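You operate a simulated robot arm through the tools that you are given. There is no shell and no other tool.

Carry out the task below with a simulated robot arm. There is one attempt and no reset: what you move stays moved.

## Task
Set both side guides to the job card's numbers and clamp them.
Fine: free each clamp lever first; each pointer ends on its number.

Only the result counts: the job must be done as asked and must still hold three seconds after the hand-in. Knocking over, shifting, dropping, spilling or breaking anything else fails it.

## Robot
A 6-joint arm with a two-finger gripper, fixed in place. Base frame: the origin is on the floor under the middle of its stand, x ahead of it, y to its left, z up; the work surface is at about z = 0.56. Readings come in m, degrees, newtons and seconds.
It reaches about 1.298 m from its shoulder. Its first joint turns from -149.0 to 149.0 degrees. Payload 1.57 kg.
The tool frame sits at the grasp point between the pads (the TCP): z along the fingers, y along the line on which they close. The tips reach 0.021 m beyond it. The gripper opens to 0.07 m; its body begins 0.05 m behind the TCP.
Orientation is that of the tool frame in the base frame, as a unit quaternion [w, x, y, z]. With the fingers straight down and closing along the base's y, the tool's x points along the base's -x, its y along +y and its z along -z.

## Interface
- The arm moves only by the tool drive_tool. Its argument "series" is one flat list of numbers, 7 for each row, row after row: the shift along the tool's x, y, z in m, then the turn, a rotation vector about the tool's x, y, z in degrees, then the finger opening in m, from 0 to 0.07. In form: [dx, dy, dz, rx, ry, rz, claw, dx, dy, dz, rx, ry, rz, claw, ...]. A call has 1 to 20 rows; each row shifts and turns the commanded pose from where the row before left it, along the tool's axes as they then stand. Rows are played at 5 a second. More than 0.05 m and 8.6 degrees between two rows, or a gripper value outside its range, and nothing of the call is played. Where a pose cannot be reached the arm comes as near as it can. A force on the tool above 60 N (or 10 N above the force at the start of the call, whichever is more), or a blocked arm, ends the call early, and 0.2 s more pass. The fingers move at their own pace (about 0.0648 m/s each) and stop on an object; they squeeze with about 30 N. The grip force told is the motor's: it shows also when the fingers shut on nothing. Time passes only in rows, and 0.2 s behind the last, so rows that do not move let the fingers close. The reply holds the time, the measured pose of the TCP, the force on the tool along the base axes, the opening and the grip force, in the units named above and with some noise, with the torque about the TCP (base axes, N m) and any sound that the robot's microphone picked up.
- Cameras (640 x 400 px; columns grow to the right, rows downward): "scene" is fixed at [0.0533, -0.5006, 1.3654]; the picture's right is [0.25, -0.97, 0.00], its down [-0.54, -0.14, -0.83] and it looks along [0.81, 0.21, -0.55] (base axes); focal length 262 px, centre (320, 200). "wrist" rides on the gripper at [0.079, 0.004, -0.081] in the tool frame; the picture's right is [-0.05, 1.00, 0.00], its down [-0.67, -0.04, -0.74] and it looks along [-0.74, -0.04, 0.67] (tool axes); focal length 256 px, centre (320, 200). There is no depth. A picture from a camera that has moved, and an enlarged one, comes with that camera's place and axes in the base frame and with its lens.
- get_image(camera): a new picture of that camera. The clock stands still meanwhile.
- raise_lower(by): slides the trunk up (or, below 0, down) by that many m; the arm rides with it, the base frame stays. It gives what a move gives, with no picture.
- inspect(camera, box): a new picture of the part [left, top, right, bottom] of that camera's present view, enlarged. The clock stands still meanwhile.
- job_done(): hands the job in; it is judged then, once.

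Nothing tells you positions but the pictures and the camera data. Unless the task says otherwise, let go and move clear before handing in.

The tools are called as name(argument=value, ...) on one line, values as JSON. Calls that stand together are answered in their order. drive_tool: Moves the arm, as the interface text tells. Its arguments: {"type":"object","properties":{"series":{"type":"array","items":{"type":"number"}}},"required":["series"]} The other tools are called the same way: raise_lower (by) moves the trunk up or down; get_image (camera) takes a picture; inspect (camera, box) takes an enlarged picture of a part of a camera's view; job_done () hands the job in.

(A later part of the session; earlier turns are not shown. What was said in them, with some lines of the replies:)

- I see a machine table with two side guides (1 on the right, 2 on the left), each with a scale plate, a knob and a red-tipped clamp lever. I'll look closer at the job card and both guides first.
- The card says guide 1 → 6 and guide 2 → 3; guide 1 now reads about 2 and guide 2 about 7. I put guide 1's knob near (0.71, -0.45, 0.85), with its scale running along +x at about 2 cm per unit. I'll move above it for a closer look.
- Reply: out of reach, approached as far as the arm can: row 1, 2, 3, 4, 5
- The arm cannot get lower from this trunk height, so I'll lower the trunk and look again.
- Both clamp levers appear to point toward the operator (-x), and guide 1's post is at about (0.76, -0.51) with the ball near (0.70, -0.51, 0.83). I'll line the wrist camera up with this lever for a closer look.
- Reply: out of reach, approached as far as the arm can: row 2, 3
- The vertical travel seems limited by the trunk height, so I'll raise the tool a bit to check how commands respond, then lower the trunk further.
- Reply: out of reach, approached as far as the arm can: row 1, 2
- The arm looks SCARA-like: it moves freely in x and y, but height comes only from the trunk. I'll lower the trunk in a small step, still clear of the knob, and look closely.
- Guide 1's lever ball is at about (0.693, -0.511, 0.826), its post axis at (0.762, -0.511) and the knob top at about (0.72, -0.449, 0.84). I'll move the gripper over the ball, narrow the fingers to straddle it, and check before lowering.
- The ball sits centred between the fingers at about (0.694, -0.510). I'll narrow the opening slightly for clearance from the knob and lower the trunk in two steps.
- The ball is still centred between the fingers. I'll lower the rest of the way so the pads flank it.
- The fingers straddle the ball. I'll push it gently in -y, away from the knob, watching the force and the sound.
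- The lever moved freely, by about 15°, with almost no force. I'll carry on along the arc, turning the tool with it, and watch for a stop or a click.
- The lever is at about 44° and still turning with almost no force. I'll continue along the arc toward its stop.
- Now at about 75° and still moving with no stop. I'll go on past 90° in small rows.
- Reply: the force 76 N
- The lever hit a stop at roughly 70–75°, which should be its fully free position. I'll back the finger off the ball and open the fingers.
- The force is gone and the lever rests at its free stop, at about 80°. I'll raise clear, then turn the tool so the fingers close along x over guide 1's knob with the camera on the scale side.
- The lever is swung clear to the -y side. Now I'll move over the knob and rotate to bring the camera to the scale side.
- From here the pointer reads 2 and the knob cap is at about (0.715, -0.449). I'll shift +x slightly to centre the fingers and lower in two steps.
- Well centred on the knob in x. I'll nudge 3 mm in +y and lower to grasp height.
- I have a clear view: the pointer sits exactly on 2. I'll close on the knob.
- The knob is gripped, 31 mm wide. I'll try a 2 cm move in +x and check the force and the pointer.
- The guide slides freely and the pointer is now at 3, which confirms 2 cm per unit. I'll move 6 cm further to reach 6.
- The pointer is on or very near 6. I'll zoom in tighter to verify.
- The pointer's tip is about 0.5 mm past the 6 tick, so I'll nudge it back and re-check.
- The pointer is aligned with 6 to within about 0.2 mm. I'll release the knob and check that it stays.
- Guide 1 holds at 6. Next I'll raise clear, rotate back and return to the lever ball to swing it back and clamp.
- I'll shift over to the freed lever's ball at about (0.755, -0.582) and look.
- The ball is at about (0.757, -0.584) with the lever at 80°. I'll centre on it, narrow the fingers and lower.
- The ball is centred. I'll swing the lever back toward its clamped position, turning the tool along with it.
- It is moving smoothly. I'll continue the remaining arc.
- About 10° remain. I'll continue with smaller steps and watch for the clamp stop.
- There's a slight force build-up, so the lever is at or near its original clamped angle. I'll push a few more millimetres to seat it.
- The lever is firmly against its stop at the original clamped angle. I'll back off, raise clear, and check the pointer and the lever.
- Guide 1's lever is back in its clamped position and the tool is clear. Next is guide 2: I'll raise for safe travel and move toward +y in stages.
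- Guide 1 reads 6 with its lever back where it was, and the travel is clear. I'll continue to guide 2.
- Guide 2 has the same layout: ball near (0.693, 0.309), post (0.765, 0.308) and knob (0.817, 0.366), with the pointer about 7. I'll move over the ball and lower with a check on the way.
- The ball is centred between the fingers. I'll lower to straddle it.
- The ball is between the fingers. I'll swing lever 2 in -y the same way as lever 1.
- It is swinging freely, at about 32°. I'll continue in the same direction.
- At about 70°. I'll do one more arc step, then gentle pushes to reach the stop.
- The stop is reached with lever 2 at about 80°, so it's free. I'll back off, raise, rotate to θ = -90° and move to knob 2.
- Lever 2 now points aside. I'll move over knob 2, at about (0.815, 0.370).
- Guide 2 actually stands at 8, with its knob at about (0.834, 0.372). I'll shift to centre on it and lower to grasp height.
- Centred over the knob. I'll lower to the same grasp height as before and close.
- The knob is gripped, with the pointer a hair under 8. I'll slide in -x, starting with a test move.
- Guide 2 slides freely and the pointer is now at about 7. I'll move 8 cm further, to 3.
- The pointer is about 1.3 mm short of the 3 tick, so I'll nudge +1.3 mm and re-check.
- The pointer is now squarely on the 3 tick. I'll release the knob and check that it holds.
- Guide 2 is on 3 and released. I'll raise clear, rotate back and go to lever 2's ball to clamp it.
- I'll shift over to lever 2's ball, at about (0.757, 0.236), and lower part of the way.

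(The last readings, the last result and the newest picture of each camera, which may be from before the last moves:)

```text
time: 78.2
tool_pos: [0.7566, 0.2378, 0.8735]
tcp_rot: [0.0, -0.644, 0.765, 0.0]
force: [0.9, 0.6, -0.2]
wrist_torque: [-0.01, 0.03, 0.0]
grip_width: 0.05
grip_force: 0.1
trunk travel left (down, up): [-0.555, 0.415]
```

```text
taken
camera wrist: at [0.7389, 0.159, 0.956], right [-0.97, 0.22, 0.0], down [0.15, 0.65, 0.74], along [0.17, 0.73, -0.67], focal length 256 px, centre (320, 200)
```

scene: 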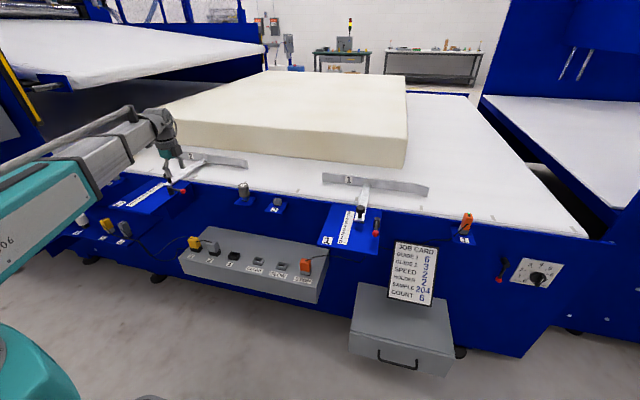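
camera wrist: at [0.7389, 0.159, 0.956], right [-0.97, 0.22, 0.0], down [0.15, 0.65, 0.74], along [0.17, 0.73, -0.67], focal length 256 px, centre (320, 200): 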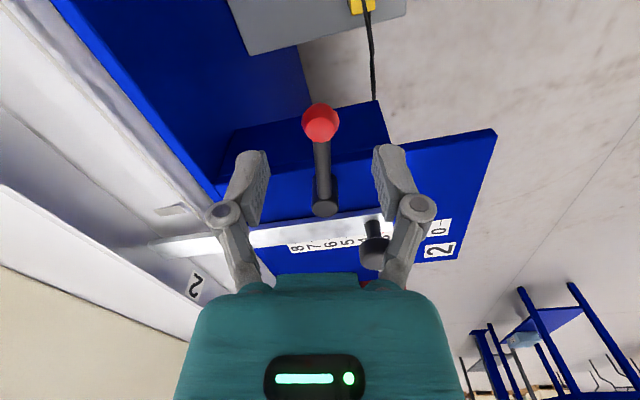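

The ball is dead centre. I'll narrow the fingers and lower onto it.

drive_tool(series=[0.001, 0, 0, 0, 0, 0, 0.034, 0, 0, 0, 0, 0, 0, 0.034, 0, 0, 0, 0, 0, 0, 0.034])

raise_lower(by=-0.043)

get_image(camera="wrist")

```text
time: 79.0
tool_pos: [0.7577, 0.2361, 0.8738]
tcp_rot: [-0.001, -0.643, 0.766, -0.001]
force: [-0.8, -0.3, -0.7]
wrist_torque: [0.01, -0.01, -0.01]
grip_width: 0.0339
grip_force: 0.0
trunk travel left (down, up): [-0.555, 0.415]
```

```text
time: 79.9
tool_pos: [0.758, 0.2355, 0.8309]
tcp_rot: [0.001, -0.644, 0.765, 0.0]
force: [0.1, 0.2, 0.1]
wrist_torque: [0.02, 0.02, -0.01]
grip_width: 0.034
grip_force: 0.0
trunk travel left (down, up): [-0.512, 0.458]
```

```text
taken
camera wrist: at [0.7388, 0.1578, 0.913], right [-0.97, 0.22, 0.0], down [0.15, 0.65, 0.74], along [0.17, 0.73, -0.67], focal length 256 px, centre (320, 200)
```

wrist: 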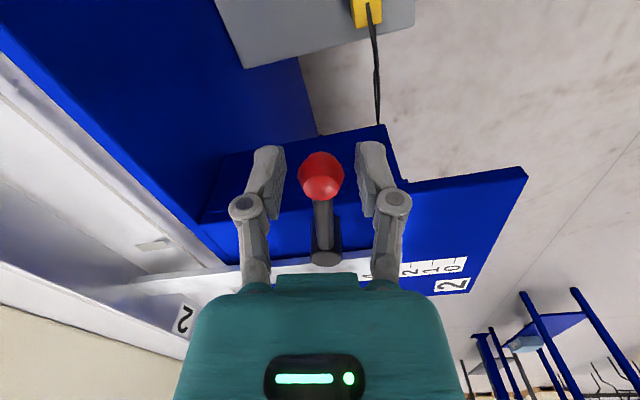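

I'll swing lever 2 back along the arc toward its clamped position.

drive_tool(series=[0, 0.0065, 0, 0, 0, 0, 0.034, -0.0016, 0.0098, 0, 0, 0, 8, 0.034, -0.0016, 0.0098, 0, 0, 0, 8, 0.034, -0.0016, 0.0098, 0, 0, 0, 8, 0.034, -0.0016, 0.0098, 0, 0, 0, 8, 0.034, -0.0016, 0.0098, 0, 0, 0, 8, 0.034])

get_image(camera="wrist")

```text
time: 81.3
tool_pos: [0.7108, 0.2656, 0.8308]
tcp_rot: [0.0, -0.341, 0.94, -0.001]
force: [0.5, -0.4, 0.1]
wrist_torque: [0.0, 0.0, 0.0]
grip_width: 0.0341
grip_force: 0.4
trunk travel left (down, up): [-0.512, 0.458]
```

```text
taken
camera wrist: at [0.6466, 0.2165, 0.913], right [-0.6, 0.8, 0.0], down [0.53, 0.4, 0.74], along [0.6, 0.45, -0.67], focal length 256 px, centre (320, 200)
```

wrist: 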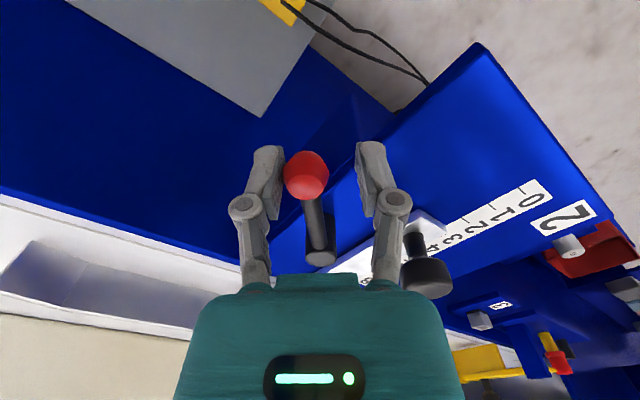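

The lever is at about 45° and the knob is well clear. I'll continue.

drive_tool(series=[-0.0016, 0.0098, 0, 0, 0, 8, 0.034, -0.0016, 0.0098, 0, 0, 0, 8, 0.034, -0.0016, 0.0098, 0, 0, 0, 8, 0.034, -0.0016, 0.0098, 0, 0, 0, 8, 0.034])

get_image(camera="wrist")

```text
time: 82.3
tool_pos: [0.6981, 0.3019, 0.8307]
tcp_rot: [0.0, -0.069, 0.998, 0.0]
force: [0.1, -1.0, 0.1]
wrist_torque: [0.01, -0.01, 0.01]
grip_width: 0.0341
grip_force: 0.1
trunk travel left (down, up): [-0.512, 0.458]
```

```text
taken
camera wrist: at [0.6181, 0.2945, 0.913], right [-0.09, 1.0, 0.0], down [0.66, 0.06, 0.74], along [0.74, 0.06, -0.67], focal length 256 px, centre (320, 200)
```

wrist: 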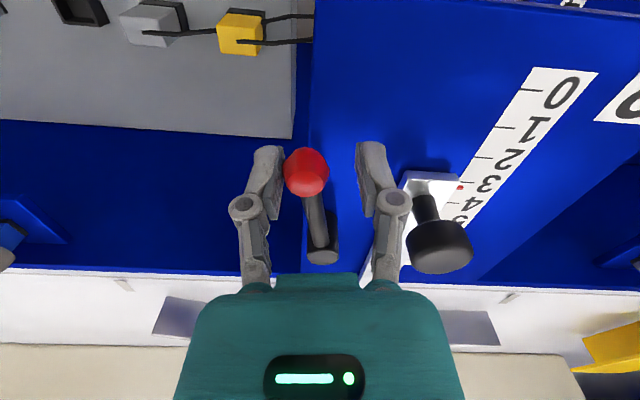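

About 10° remain. I'll finish with small steps, easing slightly in -x to stay clear of the knob.

drive_tool(series=[0.0036, 0.0095, 0, 0, 0, 8, 0.034, 0.002, 0.003, 0, 0, 0, 0, 0.034, 0, 0.002, 0, 0, 0, 0, 0.034, 0, 0.0015, 0, 0, 0, 0, 0.034])

get_image(camera="wrist")

```text
time: 83.3
tool_pos: [0.6907, 0.3168, 0.8306]
tcp_rot: [0.0, -0.001, 1.0, 0.0]
force: [0.8, -1.3, -1.6]
wrist_torque: [0.01, -0.01, -0.02]
grip_width: 0.0351
grip_force: 0.8
trunk travel left (down, up): [-0.512, 0.458]
```

```text
taken
camera wrist: at [0.6115, 0.3206, 0.9129], right [0.05, 1.0, 0.0], down [0.67, -0.03, 0.74], along [0.74, -0.04, -0.67], focal length 256 px, centre (320, 200)
```

wrist: 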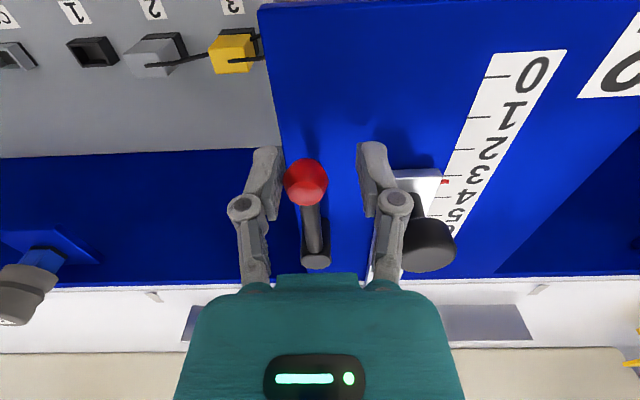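

There's slight resistance, so it is at the stop. I'll press another few millimetres to seat it firmly.

drive_tool(series=[0, 0.002, 0, 0, 0, 0, 0.034, 0, 0.002, 0, 0, 0, 0, 0.034, 0, 0.001, 0, 0, 0, 0, 0.034, 0, 0, 0, 0, 0, 0, 0.034])

get_image(camera="wrist")

```text
time: 84.3
tool_pos: [0.6921, 0.3214, 0.8306]
tcp_rot: [0.0, -0.001, 1.0, 0.0]
force: [-1.7, -15.3, -7.0]
wrist_torque: [0.08, 0.02, -0.12]
grip_width: 0.0422
grip_force: 5.9
trunk travel left (down, up): [-0.512, 0.458]
```

```text
taken
camera wrist: at [0.6118, 0.3249, 0.9129], right [0.05, 1.0, 0.0], down [0.67, -0.03, 0.74], along [0.74, -0.04, -0.67], focal length 256 px, centre (320, 200)
```

wrist: 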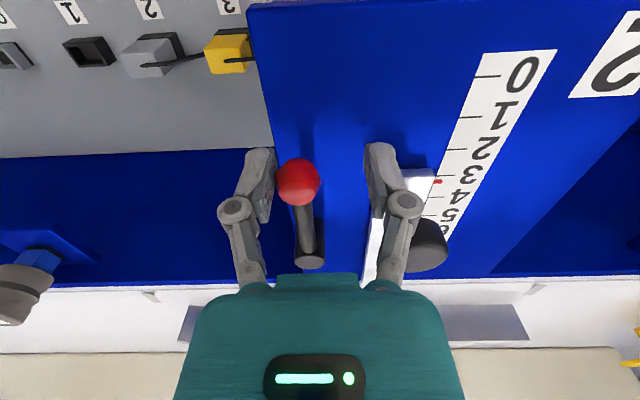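

Lever 2 is firmly at its stop, with the same reading as lever 1. I'll back off, raise clear and verify.

drive_tool(series=[0, -0.006, 0, 0, 0, 0, 0.036, 0, -0.005, 0, 0, 0, 0, 0.036, 0, 0, 0, 0, 0, 0, 0.036])

get_image(camera="wrist")

raise_lower(by=0.1)

get_image(camera="wrist")

```text
time: 85.1
tool_pos: [0.6919, 0.3121, 0.8315]
tcp_rot: [0.0, -0.001, 1.0, 0.0]
force: [0.6, -0.6, 0.3]
wrist_torque: [-0.01, -0.02, 0.0]
grip_width: 0.036
grip_force: 0.0
trunk travel left (down, up): [-0.512, 0.458]
```

```text
taken
camera wrist: at [0.6118, 0.3153, 0.913], right [0.05, 1.0, 0.0], down [0.67, -0.03, 0.74], along [0.74, -0.04, -0.67], focal length 256 px, centre (320, 200)
```

wrist: 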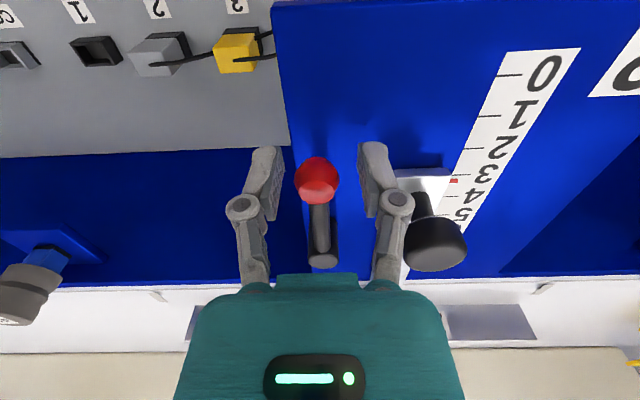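

```text
time: 86.4
tool_pos: [0.6916, 0.3118, 0.9301]
tcp_rot: [0.0, -0.001, 1.0, 0.0]
force: [0.2, 0.1, 0.2]
wrist_torque: [0.01, -0.01, -0.04]
grip_width: 0.0361
grip_force: 0.1
trunk travel left (down, up): [-0.612, 0.358]
```

```text
taken
camera wrist: at [0.6118, 0.3152, 1.0129], right [0.05, 1.0, 0.0], down [0.67, -0.03, 0.74], along [0.74, -0.04, -0.67], focal length 256 px, centre (320, 200)
```

wrist: 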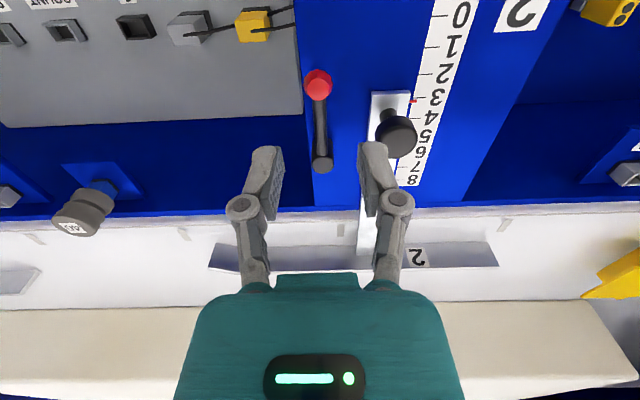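

Both levers are back. I'll zoom in on guide 2's pointer, then retreat and check guide 1 too.

inspect(camera="wrist", box=[360, 60, 460, 150])

raise_lower(by=0.15)

drive_tool(series=[0.01, -0.04, 0, 0, 0, 0, 0.06, 0.01, -0.04, 0, 0, 0, 0, 0.06, 0.01, -0.04, 0, 0, 0, 0, 0.06, 0.01, -0.04, 0, 0, 0, 0, 0.06, 0.01, -0.04, 0, 0, 0, 0, 0.06, 0.01, -0.04, 0, 0, 0, 0, 0.06, 0.01, -0.04, 0, 0, 0, 0, 0.06, 0.01, -0.04, 0, 0, 0, 0, 0.06, 0.01, -0.04, 0, 0, 0, 0, 0.06, 0.01, -0.04, 0, 0, 0, 0, 0.06])

get_image(camera="wrist")

get_image(camera="scene")

inspect(camera="scene", box=[100, 140, 260, 240])

inspect(camera="scene", box=[320, 190, 400, 250])

```text
4.44 times, centred on (410, 105) of wrist
camera zoom: at [0.6118, 0.3152, 1.0129], right [0.05, 1.0, 0.0], down [0.67, -0.03, 0.74], along [0.74, -0.04, -0.67], focal length 1138 px, centre (-80, 622)
```

zoom: 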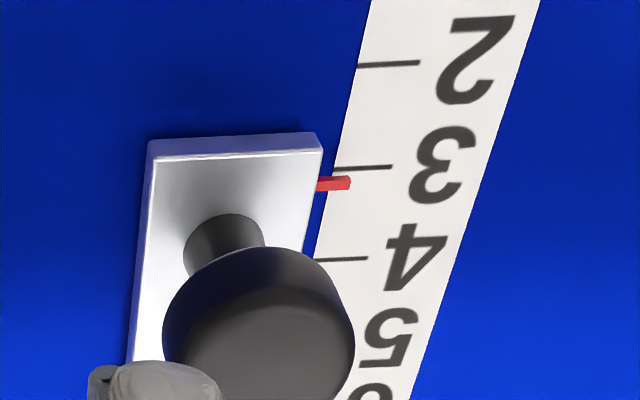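

```text
time: 88.1
tool_pos: [0.6923, 0.311, 1.0811]
tcp_rot: [0.0, -0.001, 1.0, 0.0]
force: [0.1, 0.1, -0.2]
wrist_torque: [-0.03, 0.0, 0.02]
grip_width: 0.0359
grip_force: 0.1
trunk travel left (down, up): [-0.762, 0.208]
```

```text
time: 90.3
tool_pos: [0.5931, -0.0895, 1.0809]
tcp_rot: [0.001, -0.001, 1.0, 0.001]
force: [0.1, -0.3, 0.4]
wrist_torque: [0.0, 0.0, 0.02]
grip_width: 0.0599
grip_force: 0.1
trunk travel left (down, up): [-0.762, 0.208]
```

```text
taken
camera wrist: at [0.5124, -0.0851, 1.163], right [0.05, 1.0, 0.0], down [0.67, -0.03, 0.74], along [0.74, -0.04, -0.67], focal length 256 px, centre (320, 200)
```

wrist: 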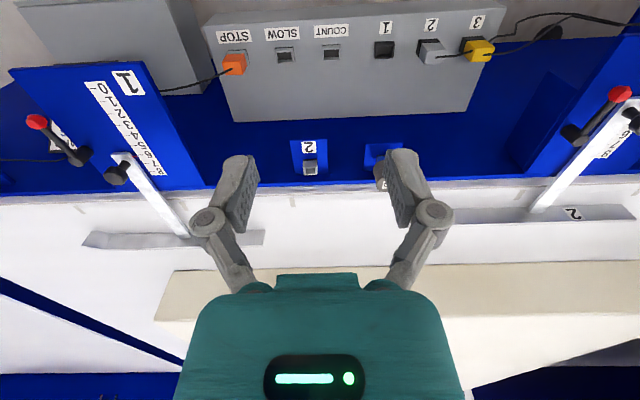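

```text
taken
```

scene: 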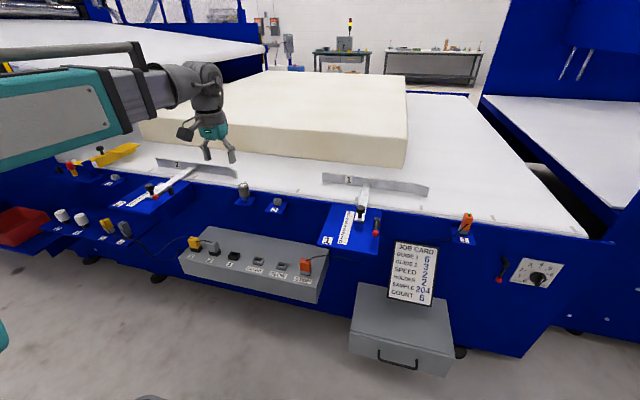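

```text
4.00 times, centred on (180, 190) of scene
camera zoom: at [0.0533, -0.5006, 1.3654], right [0.25, -0.97, 0.0], down [-0.54, -0.14, -0.83], along [0.81, 0.21, -0.55], focal length 1049 px, centre (880, 240)
```

zoom: 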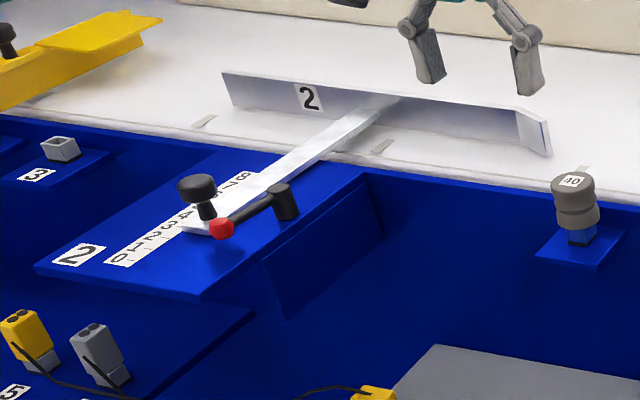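

```text
6.67 times, centred on (360, 220) of scene
camera zoom: at [0.0533, -0.5006, 1.3654], right [0.25, -0.97, 0.0], down [-0.54, -0.14, -0.83], along [0.81, 0.21, -0.55], focal length 1748 px, centre (53, 67)
```

zoom: 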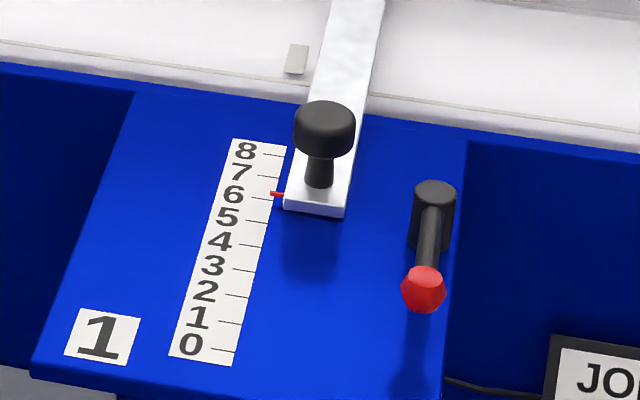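

Guide 1's pointer is on 6 and guide 2's is on 3. Both clamp levers are back against their stops, the hand is clear and nothing else looks disturbed, so I'm handing in.

job_done()

```text
The job is handed in.
```

Both side guides are set to the job card's numbers and clamped, and I've handed the job in.

- **Guide 1:** moved from 2 to 6. By the wrist camera, the pointer is within about half a millimetre of the tick.
- **Guide 2:** moved from 8 to 3, to the same accuracy.
- **Clamp levers:** I freed each lever before sliding its guide. Afterwards I pressed each one back until it stopped firmly at the angle where it started.

I didn't push on the guides after clamping to test the hold. In the pictures afterwards, neither pointer had shifted noticeably. The hand is clear, and I saw nothing else moved on the table. The hand-in reply didn't say whether the job passed.
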